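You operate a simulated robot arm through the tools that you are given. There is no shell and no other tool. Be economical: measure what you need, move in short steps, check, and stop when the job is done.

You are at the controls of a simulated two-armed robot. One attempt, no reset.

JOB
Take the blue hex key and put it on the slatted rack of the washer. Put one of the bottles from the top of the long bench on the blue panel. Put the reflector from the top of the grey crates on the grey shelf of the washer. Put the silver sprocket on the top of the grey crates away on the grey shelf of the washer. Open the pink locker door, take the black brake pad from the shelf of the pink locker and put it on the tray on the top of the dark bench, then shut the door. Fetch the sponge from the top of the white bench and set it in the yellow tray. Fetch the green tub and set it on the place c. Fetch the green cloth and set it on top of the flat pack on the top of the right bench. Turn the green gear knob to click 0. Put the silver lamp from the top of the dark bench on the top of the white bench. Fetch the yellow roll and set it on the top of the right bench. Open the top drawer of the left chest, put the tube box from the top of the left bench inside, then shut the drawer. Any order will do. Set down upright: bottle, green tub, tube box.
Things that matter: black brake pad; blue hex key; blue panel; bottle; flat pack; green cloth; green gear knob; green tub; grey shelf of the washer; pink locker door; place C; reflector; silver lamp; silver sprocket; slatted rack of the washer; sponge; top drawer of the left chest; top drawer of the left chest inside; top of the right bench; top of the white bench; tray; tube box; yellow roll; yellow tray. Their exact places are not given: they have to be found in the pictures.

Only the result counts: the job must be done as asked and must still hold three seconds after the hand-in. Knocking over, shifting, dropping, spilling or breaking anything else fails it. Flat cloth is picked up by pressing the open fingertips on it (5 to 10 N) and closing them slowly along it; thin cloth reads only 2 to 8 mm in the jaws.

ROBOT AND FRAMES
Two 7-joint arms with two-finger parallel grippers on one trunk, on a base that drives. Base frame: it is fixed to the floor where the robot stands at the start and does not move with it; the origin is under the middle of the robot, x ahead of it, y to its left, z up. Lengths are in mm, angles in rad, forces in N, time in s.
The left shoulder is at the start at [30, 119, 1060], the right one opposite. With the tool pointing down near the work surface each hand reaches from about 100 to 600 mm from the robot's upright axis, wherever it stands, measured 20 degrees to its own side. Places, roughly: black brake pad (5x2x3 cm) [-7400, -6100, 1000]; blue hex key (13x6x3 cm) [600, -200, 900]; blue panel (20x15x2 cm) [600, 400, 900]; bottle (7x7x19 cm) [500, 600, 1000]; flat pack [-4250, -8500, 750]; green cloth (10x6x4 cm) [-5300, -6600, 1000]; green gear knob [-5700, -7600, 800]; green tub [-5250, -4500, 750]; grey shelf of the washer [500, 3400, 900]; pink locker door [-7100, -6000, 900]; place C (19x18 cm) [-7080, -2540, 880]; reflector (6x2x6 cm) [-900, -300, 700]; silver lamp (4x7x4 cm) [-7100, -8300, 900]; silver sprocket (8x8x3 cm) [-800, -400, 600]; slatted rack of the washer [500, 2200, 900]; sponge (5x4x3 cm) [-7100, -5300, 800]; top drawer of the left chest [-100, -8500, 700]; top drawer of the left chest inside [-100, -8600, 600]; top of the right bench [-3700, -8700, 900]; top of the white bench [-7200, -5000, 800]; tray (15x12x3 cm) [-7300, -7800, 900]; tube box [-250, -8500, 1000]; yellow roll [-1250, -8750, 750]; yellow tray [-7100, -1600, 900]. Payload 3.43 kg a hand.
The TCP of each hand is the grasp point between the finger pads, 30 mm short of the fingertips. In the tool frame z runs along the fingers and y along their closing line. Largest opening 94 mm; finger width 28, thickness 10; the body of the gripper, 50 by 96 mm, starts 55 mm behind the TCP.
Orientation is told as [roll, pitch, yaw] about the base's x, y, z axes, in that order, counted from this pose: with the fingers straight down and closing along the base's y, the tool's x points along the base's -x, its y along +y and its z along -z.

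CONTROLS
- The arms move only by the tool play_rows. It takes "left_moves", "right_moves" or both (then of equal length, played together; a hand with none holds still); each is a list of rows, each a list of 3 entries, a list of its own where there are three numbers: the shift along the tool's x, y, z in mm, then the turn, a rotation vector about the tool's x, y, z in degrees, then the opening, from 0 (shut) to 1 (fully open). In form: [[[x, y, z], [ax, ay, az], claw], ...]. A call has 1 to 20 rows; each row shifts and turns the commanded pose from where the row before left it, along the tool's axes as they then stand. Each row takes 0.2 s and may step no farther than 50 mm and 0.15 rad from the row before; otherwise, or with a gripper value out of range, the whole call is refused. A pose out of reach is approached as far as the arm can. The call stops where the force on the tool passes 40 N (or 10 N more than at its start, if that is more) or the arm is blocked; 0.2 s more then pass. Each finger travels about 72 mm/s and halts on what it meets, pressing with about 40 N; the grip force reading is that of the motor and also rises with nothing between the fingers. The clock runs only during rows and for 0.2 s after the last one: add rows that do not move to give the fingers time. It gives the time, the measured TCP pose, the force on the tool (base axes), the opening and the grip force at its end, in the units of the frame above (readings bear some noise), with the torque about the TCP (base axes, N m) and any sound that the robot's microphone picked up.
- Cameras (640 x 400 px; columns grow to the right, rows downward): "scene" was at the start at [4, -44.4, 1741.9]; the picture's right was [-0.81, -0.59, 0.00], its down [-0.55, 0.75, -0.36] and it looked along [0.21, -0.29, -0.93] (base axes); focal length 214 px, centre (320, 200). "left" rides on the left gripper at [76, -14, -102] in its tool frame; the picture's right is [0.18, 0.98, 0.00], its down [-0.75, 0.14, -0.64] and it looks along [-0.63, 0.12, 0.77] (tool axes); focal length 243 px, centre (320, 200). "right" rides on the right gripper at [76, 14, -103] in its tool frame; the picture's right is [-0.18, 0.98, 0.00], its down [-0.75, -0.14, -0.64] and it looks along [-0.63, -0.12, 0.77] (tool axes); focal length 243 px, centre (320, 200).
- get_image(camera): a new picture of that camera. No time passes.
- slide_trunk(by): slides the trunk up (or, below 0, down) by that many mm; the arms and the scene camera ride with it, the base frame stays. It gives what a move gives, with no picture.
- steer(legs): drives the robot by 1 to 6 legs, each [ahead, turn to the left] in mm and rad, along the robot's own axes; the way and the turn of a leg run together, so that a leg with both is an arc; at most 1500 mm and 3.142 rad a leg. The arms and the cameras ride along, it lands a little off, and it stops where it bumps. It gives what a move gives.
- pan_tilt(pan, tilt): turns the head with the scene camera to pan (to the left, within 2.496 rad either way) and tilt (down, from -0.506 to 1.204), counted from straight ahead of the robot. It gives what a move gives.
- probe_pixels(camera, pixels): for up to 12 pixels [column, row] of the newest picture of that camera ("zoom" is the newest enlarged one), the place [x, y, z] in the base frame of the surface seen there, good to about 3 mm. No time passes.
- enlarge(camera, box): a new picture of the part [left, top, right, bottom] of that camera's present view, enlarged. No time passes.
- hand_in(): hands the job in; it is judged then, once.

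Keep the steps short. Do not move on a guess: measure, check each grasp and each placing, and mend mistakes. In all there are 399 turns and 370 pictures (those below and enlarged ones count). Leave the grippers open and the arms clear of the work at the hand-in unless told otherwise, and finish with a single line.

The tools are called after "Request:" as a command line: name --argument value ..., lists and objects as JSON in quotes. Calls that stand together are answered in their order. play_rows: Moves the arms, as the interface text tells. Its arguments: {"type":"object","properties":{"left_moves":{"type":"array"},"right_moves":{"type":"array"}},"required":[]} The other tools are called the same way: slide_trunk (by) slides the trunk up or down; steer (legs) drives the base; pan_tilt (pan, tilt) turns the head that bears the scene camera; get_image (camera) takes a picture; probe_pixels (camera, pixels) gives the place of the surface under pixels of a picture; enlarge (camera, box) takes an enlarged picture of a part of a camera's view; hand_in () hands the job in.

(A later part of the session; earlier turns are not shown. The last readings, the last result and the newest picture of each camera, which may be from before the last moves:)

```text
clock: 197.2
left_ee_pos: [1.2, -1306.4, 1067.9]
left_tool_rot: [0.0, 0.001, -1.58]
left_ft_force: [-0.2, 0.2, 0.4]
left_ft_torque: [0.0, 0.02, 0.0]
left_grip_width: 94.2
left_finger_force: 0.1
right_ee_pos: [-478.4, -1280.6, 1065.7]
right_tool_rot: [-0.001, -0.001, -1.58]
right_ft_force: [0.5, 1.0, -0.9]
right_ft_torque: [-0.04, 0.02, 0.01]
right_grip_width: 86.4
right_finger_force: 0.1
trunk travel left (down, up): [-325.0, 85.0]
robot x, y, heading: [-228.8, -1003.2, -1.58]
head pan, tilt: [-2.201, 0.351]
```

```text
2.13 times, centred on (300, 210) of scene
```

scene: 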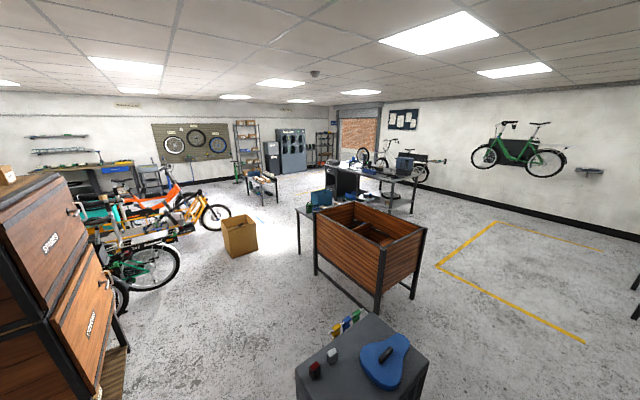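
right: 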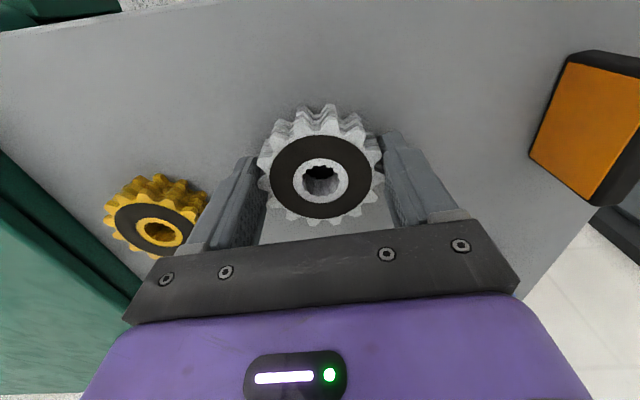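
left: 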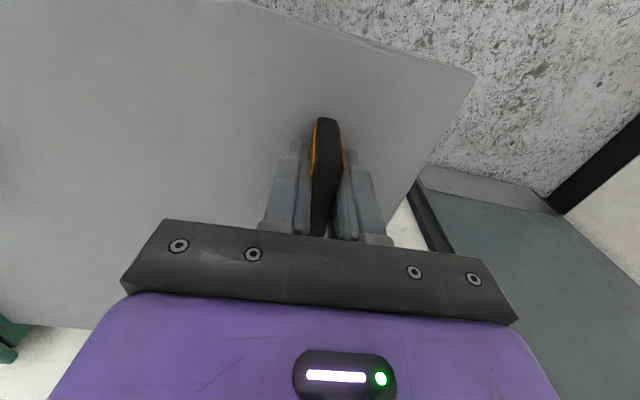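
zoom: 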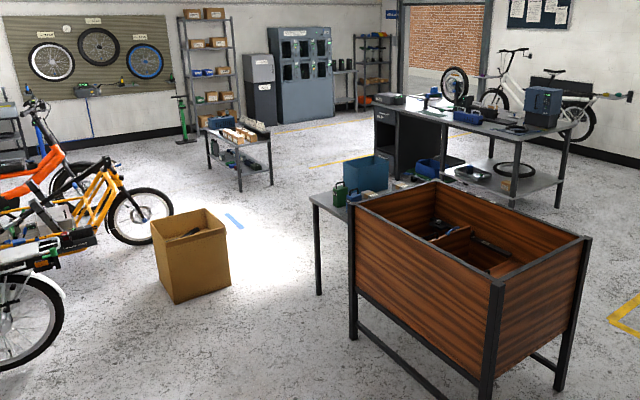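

Request:
probe_pixels --camera "zoom" --pixels '[[178, 300], [231, 283], [318, 292], [145, 243], [242, 190], [272, 183], [212, 165], [40, 355], [385, 170], [558, 205], [512, 203], [227, 215]]'

```text
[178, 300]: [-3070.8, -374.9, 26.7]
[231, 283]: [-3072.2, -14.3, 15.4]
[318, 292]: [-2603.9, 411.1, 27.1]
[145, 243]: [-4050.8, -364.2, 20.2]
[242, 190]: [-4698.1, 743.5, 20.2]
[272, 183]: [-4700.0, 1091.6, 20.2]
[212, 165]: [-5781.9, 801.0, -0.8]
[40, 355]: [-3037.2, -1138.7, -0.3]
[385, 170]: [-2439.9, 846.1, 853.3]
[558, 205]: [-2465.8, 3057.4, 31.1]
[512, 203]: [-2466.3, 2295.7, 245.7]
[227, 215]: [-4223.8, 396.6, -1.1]
```

The chosen route: west along y≈−900, then NW through the gap between the cardboard box corner (−3072,−14) and table leg (−2604,411).

Request:
steer --legs '[[-100, 0], [0, -1.56]]'

```text
clock: 202.3
left_ee_pos: [-540.9, -1122.7, 1066.8]
left_tool_rot: [0.0, 0.0, 3.097]
left_ft_force: [-1.1, -0.3, 0.1]
left_ft_torque: [0.04, 0.0, 0.0]
left_grip_width: 93.8
left_finger_force: 0.0
right_ee_pos: [-499.5, -645.0, 1066.1]
right_tool_rot: [0.001, 0.0, 3.097]
right_ft_force: [0.5, 0.5, 0.3]
right_ft_torque: [0.03, 0.01, -0.01]
right_grip_width: 86.5
right_finger_force: 0.0
trunk travel left (down, up): [-325.0, 85.0]
robot x, y, heading: [-232.4, -904.2, 3.104]
head pan, tilt: [-2.201, 0.351]
```

Request:
steer --legs '[[0, 0.035], [800, 0], [800, 0]]'

Request:
pan_tilt --pan -0.5 --tilt 0.5

Request:
get_image --camera "scene"

```text
clock: 210.9
left_ee_pos: [-2138.3, -1143.5, 1066.9]
left_tool_rot: [-0.001, 0.002, -3.128]
left_ft_force: [0.5, 0.4, 0.6]
left_ft_torque: [0.01, 0.0, 0.01]
left_grip_width: 94.3
left_finger_force: 0.1
right_ee_pos: [-2123.6, -664.8, 1064.8]
right_tool_rot: [-0.001, 0.001, -3.128]
right_ft_force: [0.4, -0.2, 0.6]
right_ft_torque: [-0.01, -0.02, 0.03]
right_grip_width: 86.5
right_finger_force: 0.0
trunk travel left (down, up): [-325.0, 85.0]
robot x, y, heading: [-1835.2, -906.3, -3.125]
head pan, tilt: [-2.201, 0.351]
```

```text
clock: 212.6
left_ee_pos: [-2137.9, -1144.4, 1068.1]
left_tool_rot: [0.001, -0.001, -3.13]
left_ft_force: [0.1, -0.9, -0.1]
left_ft_torque: [0.0, -0.03, -0.01]
left_grip_width: 94.1
left_finger_force: 0.1
right_ee_pos: [-2122.6, -664.9, 1065.1]
right_tool_rot: [-0.001, 0.0, -3.129]
right_ft_force: [0.7, -0.2, 0.2]
right_ft_torque: [0.03, 0.0, -0.01]
right_grip_width: 86.5
right_finger_force: 0.0
trunk travel left (down, up): [-325.0, 85.0]
robot x, y, heading: [-1842.0, -908.7, -3.125]
head pan, tilt: [-0.499, 0.499]
```

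```text
316 pictures are left
```

scene: 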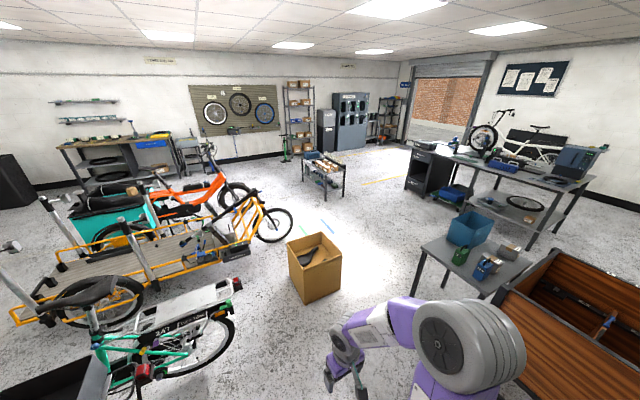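

Request:
steer --legs '[[0, -0.85]]'

Request:
probe_pixels --camera "scene" --pixels '[[306, 302], [340, 285], [412, 295], [288, 252], [270, 240], [495, 245]]'

```text
clock: 215.3
left_ee_pos: [-2208.6, -825.3, 1066.8]
left_tool_rot: [0.0, -0.001, 2.265]
left_ft_force: [0.5, 0.5, 0.2]
left_ft_torque: [-0.03, -0.02, -0.02]
left_grip_width: 94.1
left_finger_force: 0.1
right_ee_pos: [-1828.6, -534.5, 1067.3]
right_tool_rot: [0.0, -0.001, 2.267]
right_ft_force: [-0.1, -0.7, 0.3]
right_ft_torque: [0.01, 0.0, 0.0]
right_grip_width: 86.4
right_finger_force: 0.1
trunk travel left (down, up): [-325.0, 85.0]
robot x, y, heading: [-1839.0, -908.3, 2.265]
head pan, tilt: [-0.499, 0.499]
```

```text
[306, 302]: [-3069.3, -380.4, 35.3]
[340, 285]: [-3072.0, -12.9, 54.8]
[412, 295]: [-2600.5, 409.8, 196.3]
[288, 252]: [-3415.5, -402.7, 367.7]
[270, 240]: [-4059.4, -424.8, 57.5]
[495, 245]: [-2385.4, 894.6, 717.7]
```

Request:
steer --legs '[[0, 0.04], [900, 0]]'

```text
clock: 220.5
left_ee_pos: [-2827.8, -162.8, 1067.2]
left_tool_rot: [-0.002, 0.001, 2.306]
left_ft_force: [-0.4, 0.3, 0.3]
left_ft_torque: [0.0, 0.05, 0.01]
left_grip_width: 94.1
left_finger_force: 0.1
right_ee_pos: [-2458.7, 141.9, 1066.0]
right_tool_rot: [0.001, -0.001, 2.306]
right_ft_force: [-1.0, -0.2, 0.4]
right_ft_torque: [-0.02, 0.01, -0.03]
right_grip_width: 86.4
right_finger_force: 0.1
trunk travel left (down, up): [-325.0, 85.0]
robot x, y, heading: [-2453.3, -233.2, 2.306]
head pan, tilt: [-0.499, 0.499]
```

Request:
steer --legs '[[600, 0], [450, 0]]'

Request:
pan_tilt --pan 1.2 --tilt 0.35

Request:
get_image --camera "scene"

Request:
enlarge --camera "scene" --box '[120, 80, 420, 270]'

```text
clock: 226.3
left_ee_pos: [-3533.6, 634.5, 1066.8]
left_tool_rot: [0.0, -0.001, 2.291]
left_ft_force: [0.4, -0.5, -0.5]
left_ft_torque: [0.02, -0.01, 0.01]
left_grip_width: 94.0
left_finger_force: 0.1
right_ee_pos: [-3159.5, 934.6, 1066.8]
right_tool_rot: [0.0, 0.0, 2.292]
right_ft_force: [-0.8, -0.6, -0.4]
right_ft_torque: [-0.01, 0.02, 0.04]
right_grip_width: 86.4
right_finger_force: 0.1
trunk travel left (down, up): [-325.0, 85.0]
robot x, y, heading: [-3159.0, 558.3, 2.292]
head pan, tilt: [-0.499, 0.499]
```

```text
clock: 228.0
left_ee_pos: [-3532.7, 634.4, 1067.0]
left_tool_rot: [0.0, 0.002, 2.291]
left_ft_force: [0.1, -0.3, 0.0]
left_ft_torque: [0.02, 0.01, -0.02]
left_grip_width: 94.3
left_finger_force: 0.1
right_ee_pos: [-3160.4, 934.5, 1066.4]
right_tool_rot: [-0.001, 0.0, 2.293]
right_ft_force: [0.3, 0.4, -0.3]
right_ft_torque: [0.03, 0.01, -0.01]
right_grip_width: 86.6
right_finger_force: 0.0
trunk travel left (down, up): [-325.0, 85.0]
robot x, y, heading: [-3158.6, 561.9, 2.291]
head pan, tilt: [1.201, 0.351]
```

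```text
315 pictures are left
```

scene: 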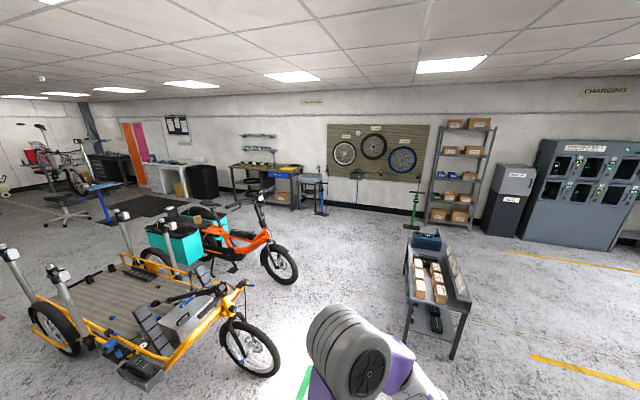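

```text
2.11 times, centred on (270, 175) of scene
```

zoom: 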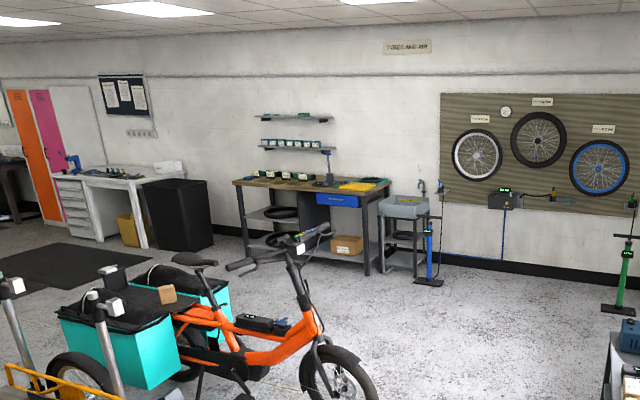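

Request:
probe_pixels --camera "scene" --pixels '[[265, 375], [285, 283], [270, 375], [408, 342], [451, 358], [412, 225], [322, 213], [260, 195], [205, 195], [70, 222], [110, 222], [150, 205]]'

```text
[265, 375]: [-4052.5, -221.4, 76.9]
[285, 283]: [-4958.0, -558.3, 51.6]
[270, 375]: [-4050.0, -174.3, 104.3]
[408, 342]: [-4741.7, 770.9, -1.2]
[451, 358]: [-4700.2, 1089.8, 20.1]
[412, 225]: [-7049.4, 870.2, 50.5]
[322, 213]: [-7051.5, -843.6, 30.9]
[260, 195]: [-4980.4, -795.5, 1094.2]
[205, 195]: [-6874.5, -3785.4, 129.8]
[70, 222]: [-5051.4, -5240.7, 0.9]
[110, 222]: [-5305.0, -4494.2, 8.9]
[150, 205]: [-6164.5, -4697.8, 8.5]
```

Request:
steer --legs '[[0, 1.075]]'

```text
clock: 231.1
left_ee_pos: [-3399.2, 263.4, 1068.4]
left_tool_rot: [0.0, 0.001, -2.906]
left_ft_force: [0.0, -0.2, 0.0]
left_ft_torque: [0.02, 0.01, 0.04]
left_grip_width: 94.1
left_finger_force: 0.0
right_ee_pos: [-3491.2, 733.6, 1066.5]
right_tool_rot: [-0.001, 0.001, -2.903]
right_ft_force: [0.0, 0.1, -0.4]
right_ft_torque: [0.0, -0.02, 0.02]
right_grip_width: 86.5
right_finger_force: 0.2
trunk travel left (down, up): [-325.0, 85.0]
robot x, y, heading: [-3157.2, 561.1, -2.9]
head pan, tilt: [1.201, 0.351]
```

Request:
steer --legs '[[1350, 0], [1350, 0], [0, 1.2]]'

Request:
pan_tilt --pan 0 --tilt 0.4

Request:
get_image --camera "scene"

```text
clock: 247.3
left_ee_pos: [-5586.1, -478.9, 1067.3]
left_tool_rot: [-0.001, 0.0, -1.687]
left_ft_force: [0.0, -0.3, -0.1]
left_ft_torque: [-0.02, -0.01, 0.03]
left_grip_width: 93.5
left_finger_force: 0.1
right_ee_pos: [-6059.9, -402.7, 1066.5]
right_tool_rot: [-0.002, -0.001, -1.686]
right_ft_force: [0.6, -0.7, -0.7]
right_ft_torque: [0.04, 0.0, -0.03]
right_grip_width: 86.4
right_finger_force: 0.1
trunk travel left (down, up): [-325.0, 85.0]
robot x, y, heading: [-5783.0, -152.0, -1.682]
head pan, tilt: [1.201, 0.351]
```

```text
clock: 248.7
left_ee_pos: [-5587.5, -479.6, 1067.4]
left_tool_rot: [0.0, 0.001, -1.686]
left_ft_force: [-0.6, -0.2, -0.4]
left_ft_torque: [0.02, -0.01, -0.02]
left_grip_width: 93.9
left_finger_force: 0.2
right_ee_pos: [-6059.6, -403.0, 1066.3]
right_tool_rot: [0.002, 0.002, -1.686]
right_ft_force: [-0.8, 0.1, 1.0]
right_ft_torque: [0.02, 0.02, 0.01]
right_grip_width: 86.4
right_finger_force: 0.0
trunk travel left (down, up): [-325.0, 85.0]
robot x, y, heading: [-5783.7, -149.3, -1.687]
head pan, tilt: [0.0, 0.4]
```

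```text
313 pictures are left
```

scene: 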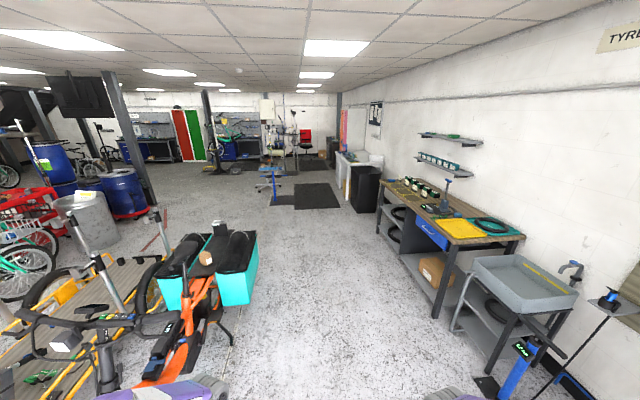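

Request:
probe_pixels --camera "scene" --pixels '[[437, 315], [378, 230], [255, 270], [268, 172], [270, 200], [235, 330], [230, 200], [350, 205], [190, 160], [150, 160], [240, 155], [460, 235]]'

Request:
enlarge --camera "scene" --box '[170, 90, 400, 220]'

```text
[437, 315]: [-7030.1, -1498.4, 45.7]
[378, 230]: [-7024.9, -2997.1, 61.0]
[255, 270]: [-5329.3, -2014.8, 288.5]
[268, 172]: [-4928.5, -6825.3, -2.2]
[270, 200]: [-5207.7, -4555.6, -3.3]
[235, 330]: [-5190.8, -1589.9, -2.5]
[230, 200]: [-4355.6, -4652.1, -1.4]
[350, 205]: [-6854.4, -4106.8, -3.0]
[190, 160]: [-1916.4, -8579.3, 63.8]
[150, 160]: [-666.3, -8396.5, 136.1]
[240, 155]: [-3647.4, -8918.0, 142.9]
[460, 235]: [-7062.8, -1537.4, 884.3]
```

```text
2.78 times, centred on (285, 155) of scene
```

zoom: 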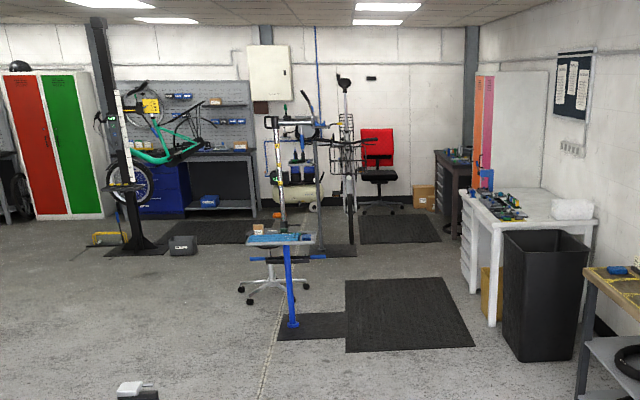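

Request:
steer --legs '[[1400, 0], [0, 0.1], [1400, 0], [1300, 0]]'

Request:
get_image --camera "scene"

Request:
pan_tilt --pan 0.9 --tilt 0.35

Request:
get_image --camera "scene"

```text
clock: 269.1
left_ee_pos: [-5792.2, -4572.5, 1067.5]
left_tool_rot: [0.001, 0.002, -1.568]
left_ft_force: [-0.2, 0.1, 0.4]
left_ft_torque: [-0.02, -0.01, 0.02]
left_grip_width: 94.0
left_finger_force: 0.0
right_ee_pos: [-6271.7, -4551.5, 1065.4]
right_tool_rot: [0.0, 0.0, -1.568]
right_ft_force: [0.0, 0.1, -1.3]
right_ft_torque: [0.0, 0.0, -0.01]
right_grip_width: 86.7
right_finger_force: 0.1
trunk travel left (down, up): [-325.0, 85.0]
robot x, y, heading: [-6024.4, -4269.2, -1.563]
head pan, tilt: [0.0, 0.4]
```

```text
311 pictures are left
```

scene: 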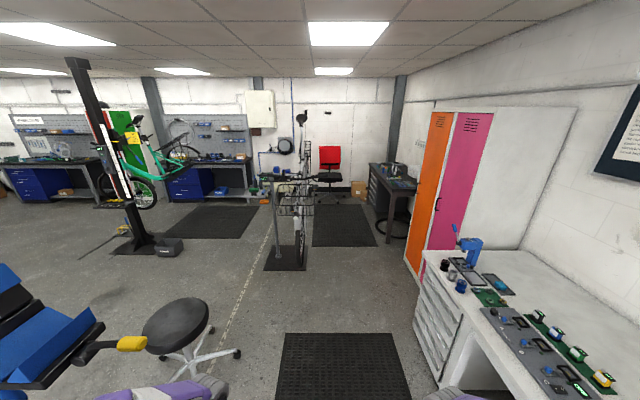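

```text
clock: 270.3
left_ee_pos: [-5792.0, -4571.3, 1066.9]
left_tool_rot: [0.0, 0.0, -1.567]
left_ft_force: [0.9, 0.5, -0.2]
left_ft_torque: [-0.02, 0.02, -0.02]
left_grip_width: 94.2
left_finger_force: 0.0
right_ee_pos: [-6271.1, -4551.7, 1065.6]
right_tool_rot: [0.002, -0.002, -1.566]
right_ft_force: [-0.3, 0.6, 0.4]
right_ft_torque: [0.01, -0.01, 0.02]
right_grip_width: 86.4
right_finger_force: 0.1
trunk travel left (down, up): [-325.0, 85.0]
robot x, y, heading: [-6024.2, -4270.6, -1.568]
head pan, tilt: [0.901, 0.351]
```

```text
310 pictures are left
```

scene: 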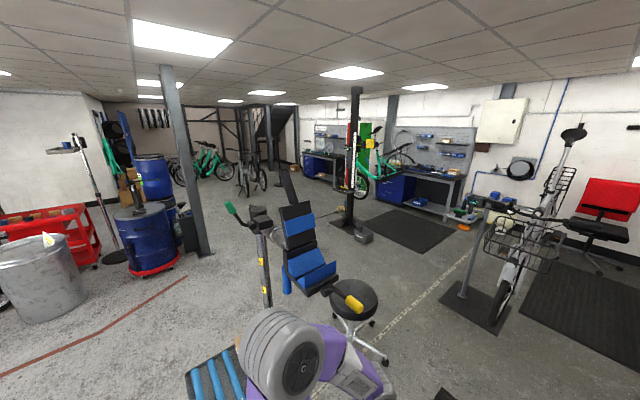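

Request:
probe_pixels --camera "scene" --pixels '[[338, 228], [370, 240], [385, 362], [440, 297], [510, 290], [412, 230], [350, 345], [265, 290], [300, 280], [400, 205], [450, 215], [505, 325]]'

Request:
enlarge --camera "scene" --box '[280, 80, 480, 260]'

Request:
enlarge --camera "scene" --box '[420, 110, 640, 330]'

```text
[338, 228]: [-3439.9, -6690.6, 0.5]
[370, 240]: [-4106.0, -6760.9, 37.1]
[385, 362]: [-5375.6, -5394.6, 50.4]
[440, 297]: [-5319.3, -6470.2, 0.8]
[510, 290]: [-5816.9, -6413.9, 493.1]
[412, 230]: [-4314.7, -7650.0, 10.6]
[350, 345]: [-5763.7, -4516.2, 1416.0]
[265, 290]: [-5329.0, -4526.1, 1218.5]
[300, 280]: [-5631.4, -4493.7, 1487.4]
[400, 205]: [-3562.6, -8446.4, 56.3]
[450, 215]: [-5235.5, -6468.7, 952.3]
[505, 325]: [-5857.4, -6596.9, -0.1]
```

```text
2.22 times, centred on (380, 170) of scene
```

zoom: 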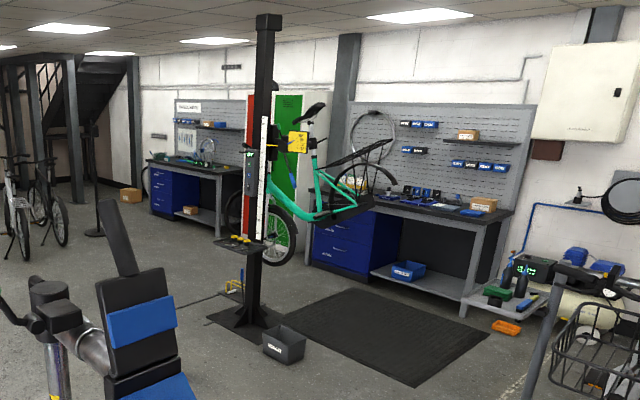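

```text
1.82 times, centred on (530, 220) of scene
```

zoom: 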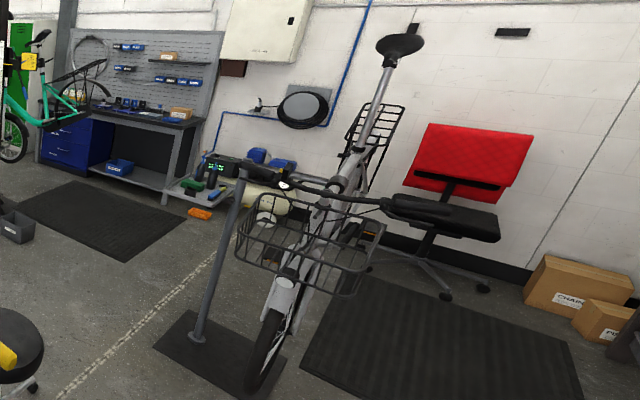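

Request:
pan_tilt --pan 0.4 --tilt 0.35

Request:
enlarge --camera "scene" --box '[260, 120, 420, 280]'

Request:
enlarge --camera "scene" --box '[60, 200, 300, 400]'

```text
clock: 271.2
left_ee_pos: [-5792.6, -4570.3, 1068.4]
left_tool_rot: [0.0, 0.001, -1.567]
left_ft_force: [-0.1, 0.2, 0.1]
left_ft_torque: [-0.02, -0.01, 0.03]
left_grip_width: 93.9
left_finger_force: 0.0
right_ee_pos: [-6271.2, -4551.0, 1065.5]
right_tool_rot: [0.0, 0.001, -1.567]
right_ft_force: [-0.2, 0.1, 0.4]
right_ft_torque: [-0.01, 0.0, -0.01]
right_grip_width: 86.7
right_finger_force: 0.1
trunk travel left (down, up): [-325.0, 85.0]
robot x, y, heading: [-6026.0, -4268.0, -1.563]
head pan, tilt: [0.4, 0.351]
```

```text
2.50 times, centred on (340, 200) of scene
```

zoom: 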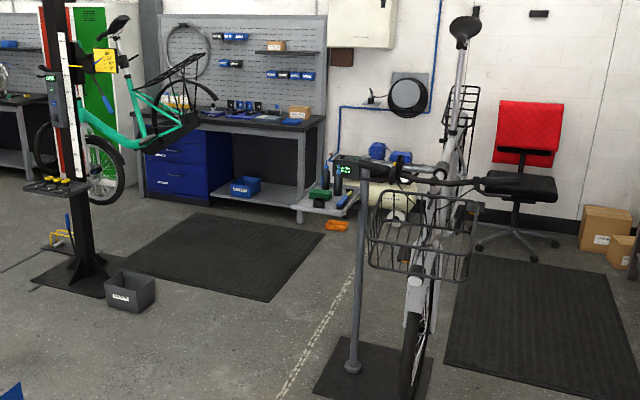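

```text
2.00 times, centred on (180, 300) of scene
```

zoom: 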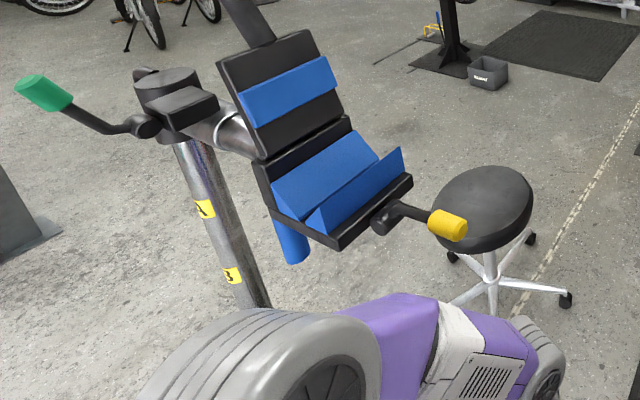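

Request:
get_image --camera "scene"

Request:
probe_pixels --camera "scene" --pixels '[[361, 225], [394, 230], [375, 240], [356, 190], [354, 268], [340, 262], [348, 214], [356, 183], [283, 335], [225, 295], [260, 315], [180, 290]]'

```text
305 pictures are left
```

scene: 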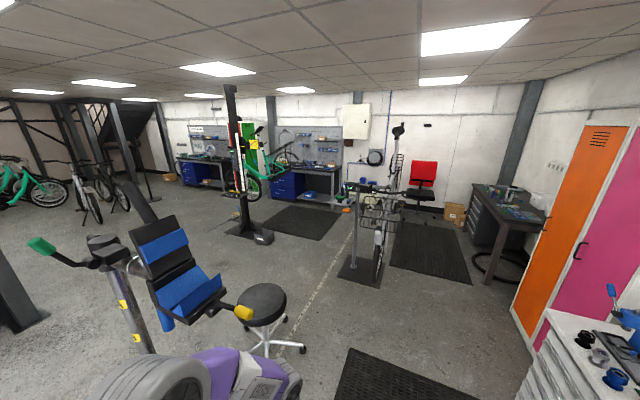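

```text
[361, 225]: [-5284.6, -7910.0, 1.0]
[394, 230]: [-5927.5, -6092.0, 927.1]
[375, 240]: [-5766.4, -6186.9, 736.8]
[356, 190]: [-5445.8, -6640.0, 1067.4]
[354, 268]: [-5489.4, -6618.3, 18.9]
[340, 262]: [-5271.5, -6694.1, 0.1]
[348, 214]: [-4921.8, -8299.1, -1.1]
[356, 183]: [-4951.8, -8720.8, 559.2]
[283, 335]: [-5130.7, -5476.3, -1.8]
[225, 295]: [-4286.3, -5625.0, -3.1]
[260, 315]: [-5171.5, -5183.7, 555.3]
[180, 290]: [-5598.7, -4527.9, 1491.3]
```

Request:
pan_tilt --pan 1.3 --tilt 0.5

Request:
get_image --camera "scene"

```text
clock: 272.4
left_ee_pos: [-5792.6, -4571.8, 1067.7]
left_tool_rot: [0.0, 0.001, -1.566]
left_ft_force: [-0.3, 0.8, 0.3]
left_ft_torque: [-0.02, -0.02, 0.04]
left_grip_width: 93.8
left_finger_force: 0.1
right_ee_pos: [-6271.4, -4551.7, 1065.6]
right_tool_rot: [0.0, 0.0, -1.567]
right_ft_force: [0.4, 1.1, -0.2]
right_ft_torque: [0.0, 0.04, -0.03]
right_grip_width: 86.4
right_finger_force: 0.1
trunk travel left (down, up): [-325.0, 85.0]
robot x, y, heading: [-6024.1, -4271.2, -1.562]
head pan, tilt: [1.3, 0.499]
```

```text
304 pictures are left
```

scene: 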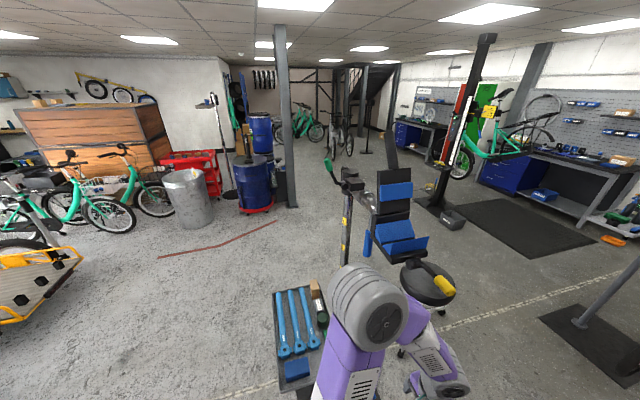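

Request:
probe_pixels --camera "scene" --pixels '[[291, 207], [192, 228], [245, 210], [265, 245], [345, 275], [435, 205], [440, 225], [322, 310], [310, 290], [300, 340], [360, 250], [330, 175]]'

Request:
enlarge --camera "scene" --box '[260, 260, 360, 400]'

```text
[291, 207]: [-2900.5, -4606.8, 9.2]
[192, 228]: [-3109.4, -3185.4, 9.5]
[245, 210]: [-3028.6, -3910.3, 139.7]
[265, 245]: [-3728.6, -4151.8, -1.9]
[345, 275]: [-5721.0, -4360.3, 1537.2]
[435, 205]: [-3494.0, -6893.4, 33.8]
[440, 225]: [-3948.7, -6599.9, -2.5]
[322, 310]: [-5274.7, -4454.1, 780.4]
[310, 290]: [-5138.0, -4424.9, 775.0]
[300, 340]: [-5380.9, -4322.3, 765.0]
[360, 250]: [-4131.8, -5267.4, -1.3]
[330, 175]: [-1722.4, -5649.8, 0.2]
```

```text
2.86 times, centred on (310, 330) of scene
```

zoom: 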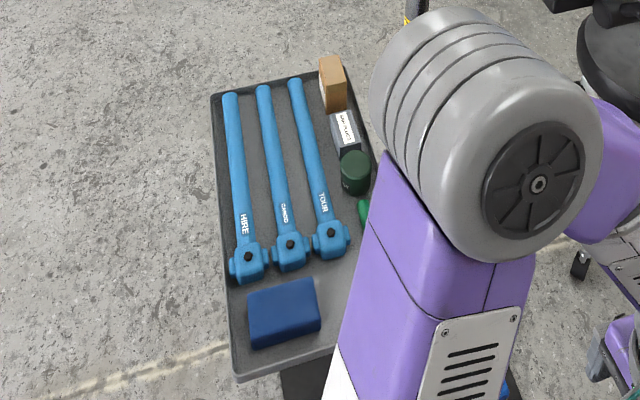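

Request:
probe_pixels --camera "scene" --pixels '[[78, 262], [20, 320], [130, 235], [110, 215], [60, 235]]'

Request:
steer --legs '[[-750, 0], [0, 1.571]]'

```text
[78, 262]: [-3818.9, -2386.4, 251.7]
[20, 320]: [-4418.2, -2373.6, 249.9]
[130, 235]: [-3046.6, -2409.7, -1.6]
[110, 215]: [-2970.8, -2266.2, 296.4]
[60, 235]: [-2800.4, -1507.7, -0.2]
```

```text
clock: 280.3
left_ee_pos: [-5746.4, -3279.8, 1066.9]
left_tool_rot: [-0.001, 0.0, 0.049]
left_ft_force: [-0.1, 0.3, -1.1]
left_ft_torque: [0.03, 0.01, 0.02]
left_grip_width: 94.0
left_finger_force: 0.1
right_ee_pos: [-5744.2, -3758.1, 1067.1]
right_tool_rot: [0.001, 0.001, 0.048]
right_ft_force: [0.4, -0.6, 0.1]
right_ft_torque: [0.01, 0.01, 0.01]
right_grip_width: 86.4
right_finger_force: 0.0
trunk travel left (down, up): [-325.0, 85.0]
robot x, y, heading: [-6036.1, -3530.2, 0.054]
head pan, tilt: [1.3, 0.499]
```

Request:
steer --legs '[[0, -0.06], [1200, 0], [500, 0], [0, -1.571]]'

Request:
pan_tilt --pan 0.3 --tilt 0.4

Request:
get_image --camera "scene"

```text
clock: 293.0
left_ee_pos: [-4149.6, -3903.1, 1066.9]
left_tool_rot: [-0.001, 0.001, -1.629]
left_ft_force: [0.5, -0.1, 0.0]
left_ft_torque: [0.0, 0.0, -0.02]
left_grip_width: 94.2
left_finger_force: 0.0
right_ee_pos: [-4625.3, -3854.1, 1065.6]
right_tool_rot: [0.001, 0.001, -1.629]
right_ft_force: [0.7, 0.2, 0.6]
right_ft_torque: [0.0, 0.03, 0.02]
right_grip_width: 86.5
right_finger_force: 0.1
trunk travel left (down, up): [-325.0, 85.0]
robot x, y, heading: [-4362.6, -3590.4, -1.622]
head pan, tilt: [1.3, 0.499]
```

```text
clock: 294.3
left_ee_pos: [-4149.0, -3902.7, 1067.8]
left_tool_rot: [0.001, -0.002, -1.63]
left_ft_force: [0.2, -0.3, -0.1]
left_ft_torque: [-0.01, 0.0, 0.0]
left_grip_width: 94.0
left_finger_force: 0.1
right_ee_pos: [-4624.4, -3852.5, 1066.5]
right_tool_rot: [0.0, 0.0, -1.631]
right_ft_force: [-0.2, -0.2, -0.3]
right_ft_torque: [-0.02, 0.01, 0.02]
right_grip_width: 86.6
right_finger_force: 0.1
trunk travel left (down, up): [-325.0, 85.0]
robot x, y, heading: [-4364.7, -3588.6, -1.624]
head pan, tilt: [0.3, 0.4]
```

```text
302 pictures are left
```

scene: 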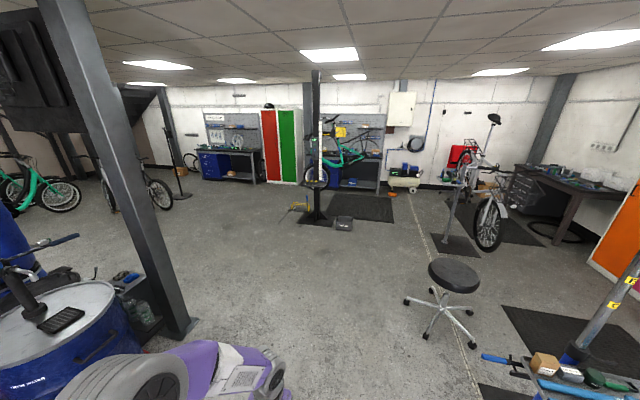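

Request:
probe_pixels --camera "scene" --pixels '[[253, 180], [205, 178], [232, 151], [255, 152], [160, 205], [185, 190], [300, 212], [320, 225], [335, 225], [188, 325], [265, 183], [200, 152]]'

Request:
steer --legs '[[1450, 0], [150, 0], [0, 1.03]]'

Request:
pan_tilt --pan 0 --tilt 0.35

Request:
get_image --camera "scene"

```text
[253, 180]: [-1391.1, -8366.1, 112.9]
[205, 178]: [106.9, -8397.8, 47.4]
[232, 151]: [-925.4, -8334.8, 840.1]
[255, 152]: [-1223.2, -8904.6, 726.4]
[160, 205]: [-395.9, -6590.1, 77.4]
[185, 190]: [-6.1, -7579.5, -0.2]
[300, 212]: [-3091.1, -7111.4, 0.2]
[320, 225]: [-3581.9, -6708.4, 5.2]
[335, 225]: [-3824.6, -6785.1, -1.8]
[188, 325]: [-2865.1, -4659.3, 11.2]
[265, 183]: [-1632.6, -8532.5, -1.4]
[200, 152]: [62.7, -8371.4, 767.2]
```

```text
clock: 305.1
left_ee_pos: [-4064.4, -5161.0, 1068.0]
left_tool_rot: [-0.001, 0.0, -0.598]
left_ft_force: [-0.3, -0.1, 0.7]
left_ft_torque: [0.03, -0.03, 0.0]
left_grip_width: 94.1
left_finger_force: 0.0
right_ee_pos: [-4350.9, -5544.3, 1066.5]
right_tool_rot: [0.001, 0.0, -0.598]
right_ft_force: [0.5, 0.3, -0.5]
right_ft_torque: [0.0, 0.03, 0.01]
right_grip_width: 86.6
right_finger_force: 0.0
trunk travel left (down, up): [-325.0, 85.0]
robot x, y, heading: [-4443.5, -5180.6, -0.588]
head pan, tilt: [0.3, 0.4]
```

```text
clock: 305.9
left_ee_pos: [-4063.8, -5161.8, 1067.2]
left_tool_rot: [-0.001, 0.002, -0.598]
left_ft_force: [0.4, -0.5, -0.6]
left_ft_torque: [-0.01, 0.04, 0.0]
left_grip_width: 94.0
left_finger_force: 0.1
right_ee_pos: [-4350.9, -5544.1, 1066.1]
right_tool_rot: [0.001, -0.001, -0.598]
right_ft_force: [0.7, -0.1, -0.5]
right_ft_torque: [0.0, -0.03, 0.0]
right_grip_width: 86.5
right_finger_force: 0.1
trunk travel left (down, up): [-325.0, 85.0]
robot x, y, heading: [-4446.2, -5183.9, -0.591]
head pan, tilt: [0.0, 0.351]
```

```text
301 pictures are left
```

scene: 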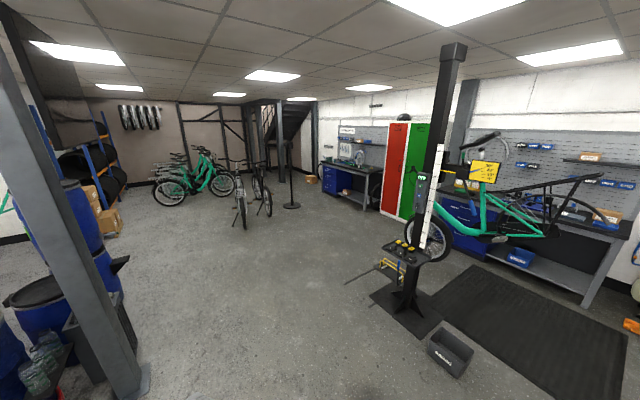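

Request:
steer --legs '[[1350, 0], [1350, 0], [1200, 0]]'

Request:
get_image --camera "scene"

```text
clock: 324.7
left_ee_pos: [-810.1, -7336.4, 1065.5]
left_tool_rot: [0.0, -0.001, -0.595]
left_ft_force: [-0.4, 0.8, -0.3]
left_ft_torque: [0.03, 0.0, 0.0]
left_grip_width: 94.1
left_finger_force: 0.0
right_ee_pos: [-1096.4, -7720.1, 1066.7]
right_tool_rot: [0.0, -0.001, -0.595]
right_ft_force: [0.9, -0.1, 0.2]
right_ft_torque: [0.01, -0.01, 0.01]
right_grip_width: 86.4
right_finger_force: 0.0
trunk travel left (down, up): [-325.0, 85.0]
robot x, y, heading: [-1192.9, -7359.7, -0.592]
head pan, tilt: [0.0, 0.351]
```

```text
300 pictures are left
```

scene: 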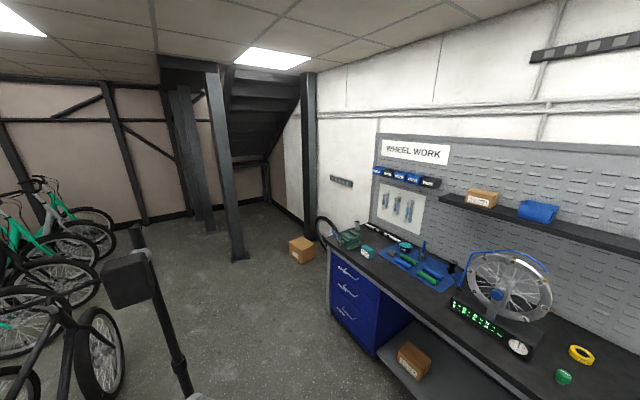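

Request:
enlarge --camera "scene" --box '[310, 200, 490, 360]'

Request:
probe_pixels --camera "scene" --pixels '[[332, 250], [378, 285], [348, 272], [368, 252], [350, 240], [580, 350], [565, 376], [515, 345], [330, 320], [376, 353], [328, 225]]'

```text
2.50 times, centred on (400, 280) of scene
```

zoom: 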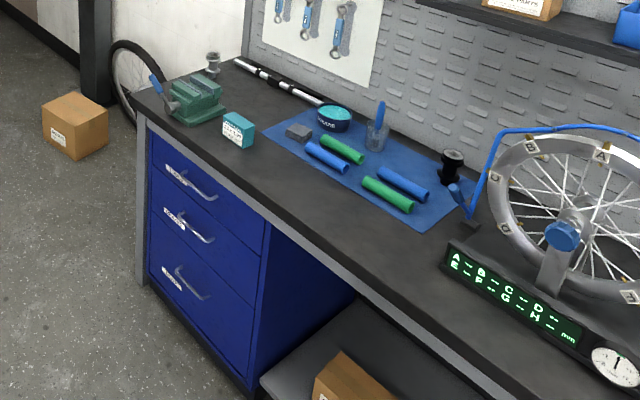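

```text
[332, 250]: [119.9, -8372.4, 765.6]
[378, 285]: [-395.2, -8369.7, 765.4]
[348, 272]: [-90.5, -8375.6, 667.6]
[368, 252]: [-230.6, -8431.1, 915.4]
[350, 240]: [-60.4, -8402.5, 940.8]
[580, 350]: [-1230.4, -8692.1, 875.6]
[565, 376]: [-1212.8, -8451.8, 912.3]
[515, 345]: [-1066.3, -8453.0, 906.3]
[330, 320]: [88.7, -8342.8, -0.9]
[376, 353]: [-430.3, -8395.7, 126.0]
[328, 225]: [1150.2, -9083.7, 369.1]
```

Request:
pan_tilt --pan 0.6 --tilt 0.6

Request:
get_image --camera "scene"

```text
clock: 325.7
left_ee_pos: [-809.7, -7335.6, 1067.6]
left_tool_rot: [-0.001, 0.0, -0.596]
left_ft_force: [0.0, 0.1, -0.9]
left_ft_torque: [0.02, -0.01, -0.02]
left_grip_width: 93.9
left_finger_force: 0.0
right_ee_pos: [-1096.3, -7721.5, 1065.5]
right_tool_rot: [0.001, 0.001, -0.595]
right_ft_force: [0.1, -0.1, 0.3]
right_ft_torque: [-0.02, 0.0, -0.03]
right_grip_width: 86.8
right_finger_force: 0.1
trunk travel left (down, up): [-325.0, 85.0]
robot x, y, heading: [-1194.8, -7355.9, -0.589]
head pan, tilt: [0.6, 0.6]
```

```text
298 pictures are left
```

scene: 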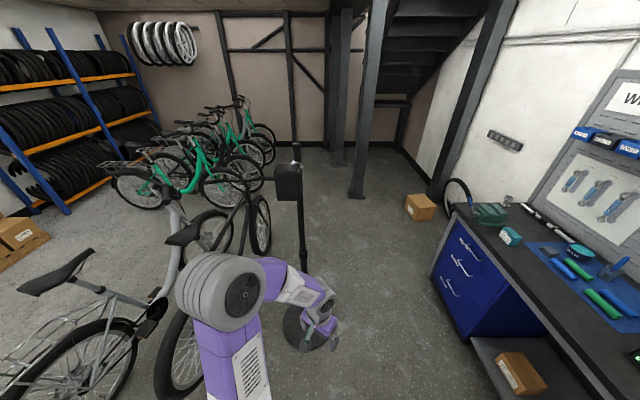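

Request:
probe_pixels --camera "scene" --pixels '[[300, 345], [335, 335], [290, 180], [260, 255], [165, 395], [240, 220], [300, 305], [350, 190]]'

```text
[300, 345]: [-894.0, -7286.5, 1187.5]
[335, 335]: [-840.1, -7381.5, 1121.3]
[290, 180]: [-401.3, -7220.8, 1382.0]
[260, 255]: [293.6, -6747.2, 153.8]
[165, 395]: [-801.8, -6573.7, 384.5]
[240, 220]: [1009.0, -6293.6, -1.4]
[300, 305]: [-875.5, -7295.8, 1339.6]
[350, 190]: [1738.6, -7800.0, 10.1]
```

Request:
steer --legs '[[0, -0.333], [570, 0], [0, 0.922]]'

```text
clock: 332.4
left_ee_pos: [-542.0, -7591.0, 1067.2]
left_tool_rot: [0.001, 0.0, -0.024]
left_ft_force: [-0.3, -0.1, 0.5]
left_ft_torque: [0.04, 0.01, 0.0]
left_grip_width: 94.0
left_finger_force: 0.0
right_ee_pos: [-575.1, -8070.5, 1065.8]
right_tool_rot: [0.001, 0.002, -0.026]
right_ft_force: [-0.6, -1.3, -0.1]
right_ft_torque: [-0.01, 0.04, -0.02]
right_grip_width: 86.5
right_finger_force: 0.1
trunk travel left (down, up): [-325.0, 85.0]
robot x, y, heading: [-849.2, -7814.8, -0.023]
head pan, tilt: [0.6, 0.6]
```

Request:
steer --legs '[[660, 0], [0, -1.55]]'

Request:
pan_tilt --pan 0 --tilt 0.9

Request:
get_image --camera "scene"

```text
clock: 339.8
left_ee_pos: [37.8, -8141.5, 1067.0]
left_tool_rot: [0.001, 0.001, -1.582]
left_ft_force: [-0.3, -0.3, -0.8]
left_ft_torque: [0.0, -0.01, -0.01]
left_grip_width: 94.0
left_finger_force: 0.1
right_ee_pos: [-439.6, -8115.8, 1066.5]
right_tool_rot: [0.0, 0.001, -1.582]
right_ft_force: [-0.3, 0.3, 0.1]
right_ft_torque: [-0.01, 0.02, 0.02]
right_grip_width: 86.5
right_finger_force: 0.1
trunk travel left (down, up): [-325.0, 85.0]
robot x, y, heading: [-188.5, -7834.4, -1.581]
head pan, tilt: [0.6, 0.6]
```

```text
clock: 340.8
left_ee_pos: [37.3, -8140.4, 1067.0]
left_tool_rot: [-0.003, 0.0, -1.581]
left_ft_force: [-0.4, 0.7, -0.2]
left_ft_torque: [0.0, -0.01, 0.01]
left_grip_width: 93.9
left_finger_force: 0.1
right_ee_pos: [-440.5, -8116.0, 1065.9]
right_tool_rot: [-0.002, 0.0, -1.582]
right_ft_force: [0.1, 1.0, -0.6]
right_ft_torque: [0.02, 0.0, 0.03]
right_grip_width: 86.5
right_finger_force: 0.0
trunk travel left (down, up): [-325.0, 85.0]
robot x, y, heading: [-191.1, -7838.2, -1.583]
head pan, tilt: [0.0, 0.901]
```

```text
297 pictures are left
```

scene: 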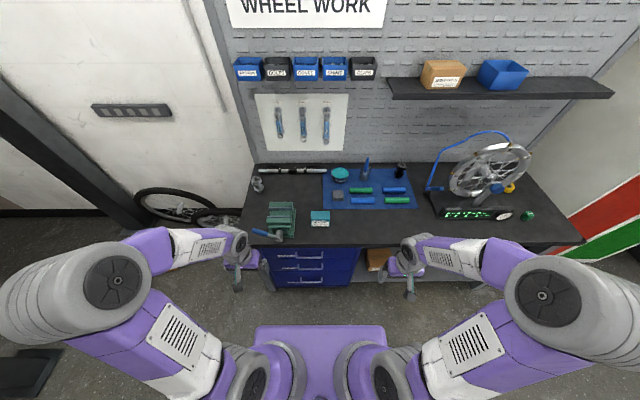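

Request:
enlarge --camera "scene" --box '[245, 190, 375, 300]'

Request:
probe_pixels --camera "scene" --pixels '[[278, 256], [300, 257], [322, 256], [300, 252], [320, 213], [311, 211], [330, 211], [320, 224], [350, 245], [340, 220], [509, 188], [300, 240]]'

```text
3.64 times, centred on (310, 245) of scene
```

zoom: 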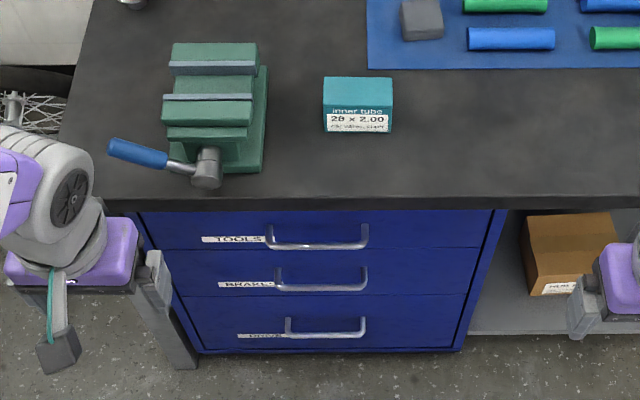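

```text
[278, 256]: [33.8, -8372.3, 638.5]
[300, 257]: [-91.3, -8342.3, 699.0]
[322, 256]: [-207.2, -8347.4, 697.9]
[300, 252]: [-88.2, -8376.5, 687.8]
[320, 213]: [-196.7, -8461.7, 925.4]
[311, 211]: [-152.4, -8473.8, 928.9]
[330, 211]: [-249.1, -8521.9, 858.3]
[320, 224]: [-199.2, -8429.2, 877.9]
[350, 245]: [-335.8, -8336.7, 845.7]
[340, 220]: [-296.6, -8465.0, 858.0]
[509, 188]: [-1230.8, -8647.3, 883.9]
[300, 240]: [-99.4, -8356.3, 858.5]
```

Handle bar centre ≈(−108,−8345,698); tube box ≈(−197,−8455), top 926. Drive 80 mm closer, bring the right hand over the box turned 90°.

Request:
steer --legs '[[80, 0]]'

```text
clock: 341.9
left_ee_pos: [36.9, -8220.2, 1066.4]
left_tool_rot: [0.0, 0.003, -1.582]
left_ft_force: [0.8, -0.7, 0.7]
left_ft_torque: [0.0, -0.02, 0.0]
left_grip_width: 93.9
left_finger_force: 0.0
right_ee_pos: [-440.4, -8194.1, 1066.3]
right_tool_rot: [0.0, 0.0, -1.583]
right_ft_force: [0.5, 0.2, -0.5]
right_ft_torque: [0.02, 0.01, 0.02]
right_grip_width: 86.4
right_finger_force: 0.1
trunk travel left (down, up): [-325.0, 85.0]
robot x, y, heading: [-187.9, -7915.5, -1.58]
head pan, tilt: [0.0, 0.901]
```

Request:
play_rows --right_moves '[[[-30.7, 30.7, 0], [0, 0, 0], 1], [[-30.7, 30.7, 0], [0, 0, 0], 1], [[-30.7, 30.7, 0], [0, 0, 0], 1], [[-30.7, 30.7, 0], [0, 0, 0], 1], [[-30.7, 30.7, 0], [0, 0, 0], 1], [[-30.7, 30.7, 0], [0, 0, 0], 1], [[-30.7, 30.7, 0], [0, 0, 0], 1], [[-30.7, 30.7, 0], [0, 0, 0], 1], [[0, 0, 0], [0, 0, 8.18], 1], [[0, 0, 0], [0, 0, 8.18], 1], [[0, 0, 0], [0, 0, 8.18], 1], [[0, 0, 0], [0, 0, 8.18], 1], [[0, 0, 0], [0, 0, 8.18], 1], [[0, 0, 0], [0, 0, 8.18], 1], [[0, 0, 0], [0, 0, 8.18], 1], [[0, 0, 0], [0, 0, 8.18], 1], [[0, 0, 0], [0, 0, 8.18], 1], [[0, 0, 0], [0, 0, 8.18], 1], [[0, 0, 0], [0, 0, 8.18], 1]]'

Request:
get_image --camera "right"

Request:
get_image --camera "scene"

```text
clock: 345.9
left_ee_pos: [37.5, -8220.3, 1067.3]
left_tool_rot: [-0.001, 0.0, -1.581]
left_ft_force: [-0.1, -0.1, -0.2]
left_ft_torque: [0.0, 0.01, 0.01]
left_grip_width: 94.0
left_finger_force: 0.0
right_ee_pos: [-197.2, -8440.2, 1065.9]
right_tool_rot: [-0.001, 0.0, 3.129]
right_ft_force: [0.1, -0.4, -0.3]
right_ft_torque: [0.0, -0.02, 0.0]
right_grip_width: 94.2
right_finger_force: 0.0
trunk travel left (down, up): [-325.0, 85.0]
robot x, y, heading: [-187.1, -7916.1, -1.576]
head pan, tilt: [0.0, 0.901]
```

```text
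295 pictures are left
```

right: 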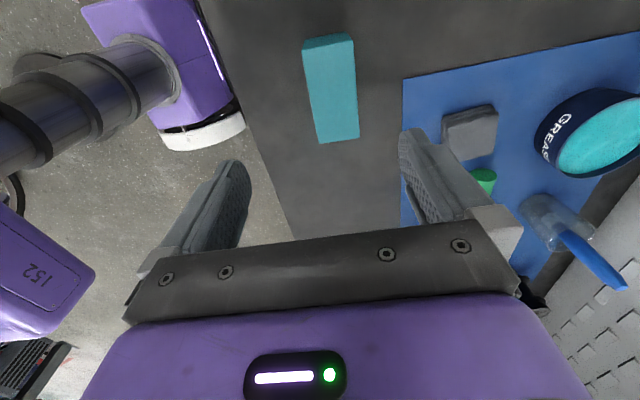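

```text
294 pictures are left
```

scene: 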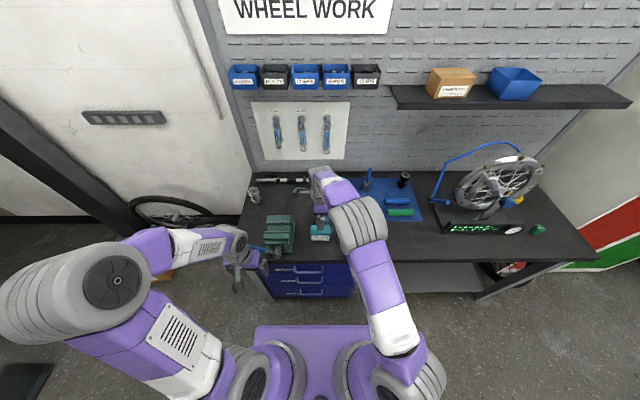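

Request:
probe_pixels --camera "right" --pixels '[[306, 52], [350, 45], [324, 138], [356, 135], [330, 90], [310, 90], [352, 90], [328, 37]]'

```text
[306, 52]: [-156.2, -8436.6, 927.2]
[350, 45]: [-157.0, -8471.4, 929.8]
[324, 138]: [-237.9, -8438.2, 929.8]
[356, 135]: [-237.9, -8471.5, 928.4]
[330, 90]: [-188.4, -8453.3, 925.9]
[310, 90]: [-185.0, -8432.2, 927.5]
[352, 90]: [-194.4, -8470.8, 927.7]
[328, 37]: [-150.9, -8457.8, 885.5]
```

Request:
play_rows --right_moves '[[[0, 14, 0], [0, 0, 0], 0.9], [[0, 0, 45], [0, 0, 0], 0.8], [[0, 0, 45], [0, 0, 0], 0.8], [[0, 0, 45], [0, 0, 0], 0.8], [[0, 0, 35], [0, 0, 0], 0.8], [[0, 0, 0], [0, 0, 0], 0.8], [[0, 0, 0], [0, 0, 0], 0.6], [[0, 0, 0], [0, 0, 0], 0.45], [[0, 0, 0], [0, 0, 0], 0.3], [[0, 0, 0], [0, 0, 0], 0.2], [[0, 0, 0], [0, 0, 0], 0.2], [[0, 0, -20], [0, 0, 0], 0.2], [[0, 0, -40], [0, 0, 0], 0.2], [[0, 0, -40], [0, 0, 0], 0.2], [[0, 0, -40], [0, 0, 0], 0.2], [[0, 0, -40], [0, 0, 0], 0.2]]'

Request:
get_image --camera "right"

```text
clock: 349.3
left_ee_pos: [37.5, -8218.5, 1067.7]
left_tool_rot: [0.001, 0.0, -1.582]
left_ft_force: [0.5, 0.2, 0.8]
left_ft_torque: [-0.01, -0.02, 0.0]
left_grip_width: 94.0
left_finger_force: 0.0
right_ee_pos: [-196.8, -8458.9, 1077.2]
right_tool_rot: [0.0, 0.001, 3.131]
right_ft_force: [-0.2, 0.8, -1.2]
right_ft_torque: [-0.02, -0.02, 0.0]
right_grip_width: 48.8
right_finger_force: 39.7
trunk travel left (down, up): [-325.0, 85.0]
robot x, y, heading: [-194.4, -7914.6, -1.578]
head pan, tilt: [0.0, 0.901]
```

```text
293 pictures are left
```

right: 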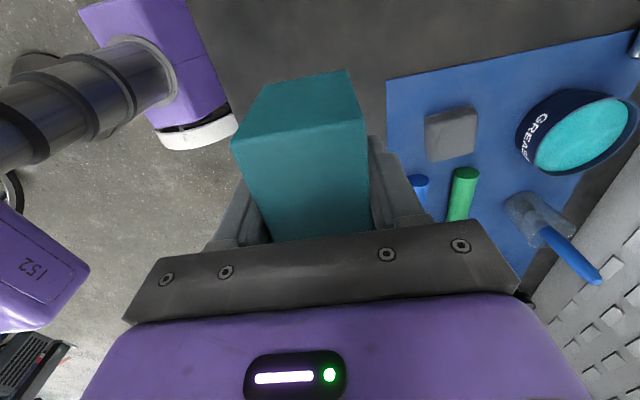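

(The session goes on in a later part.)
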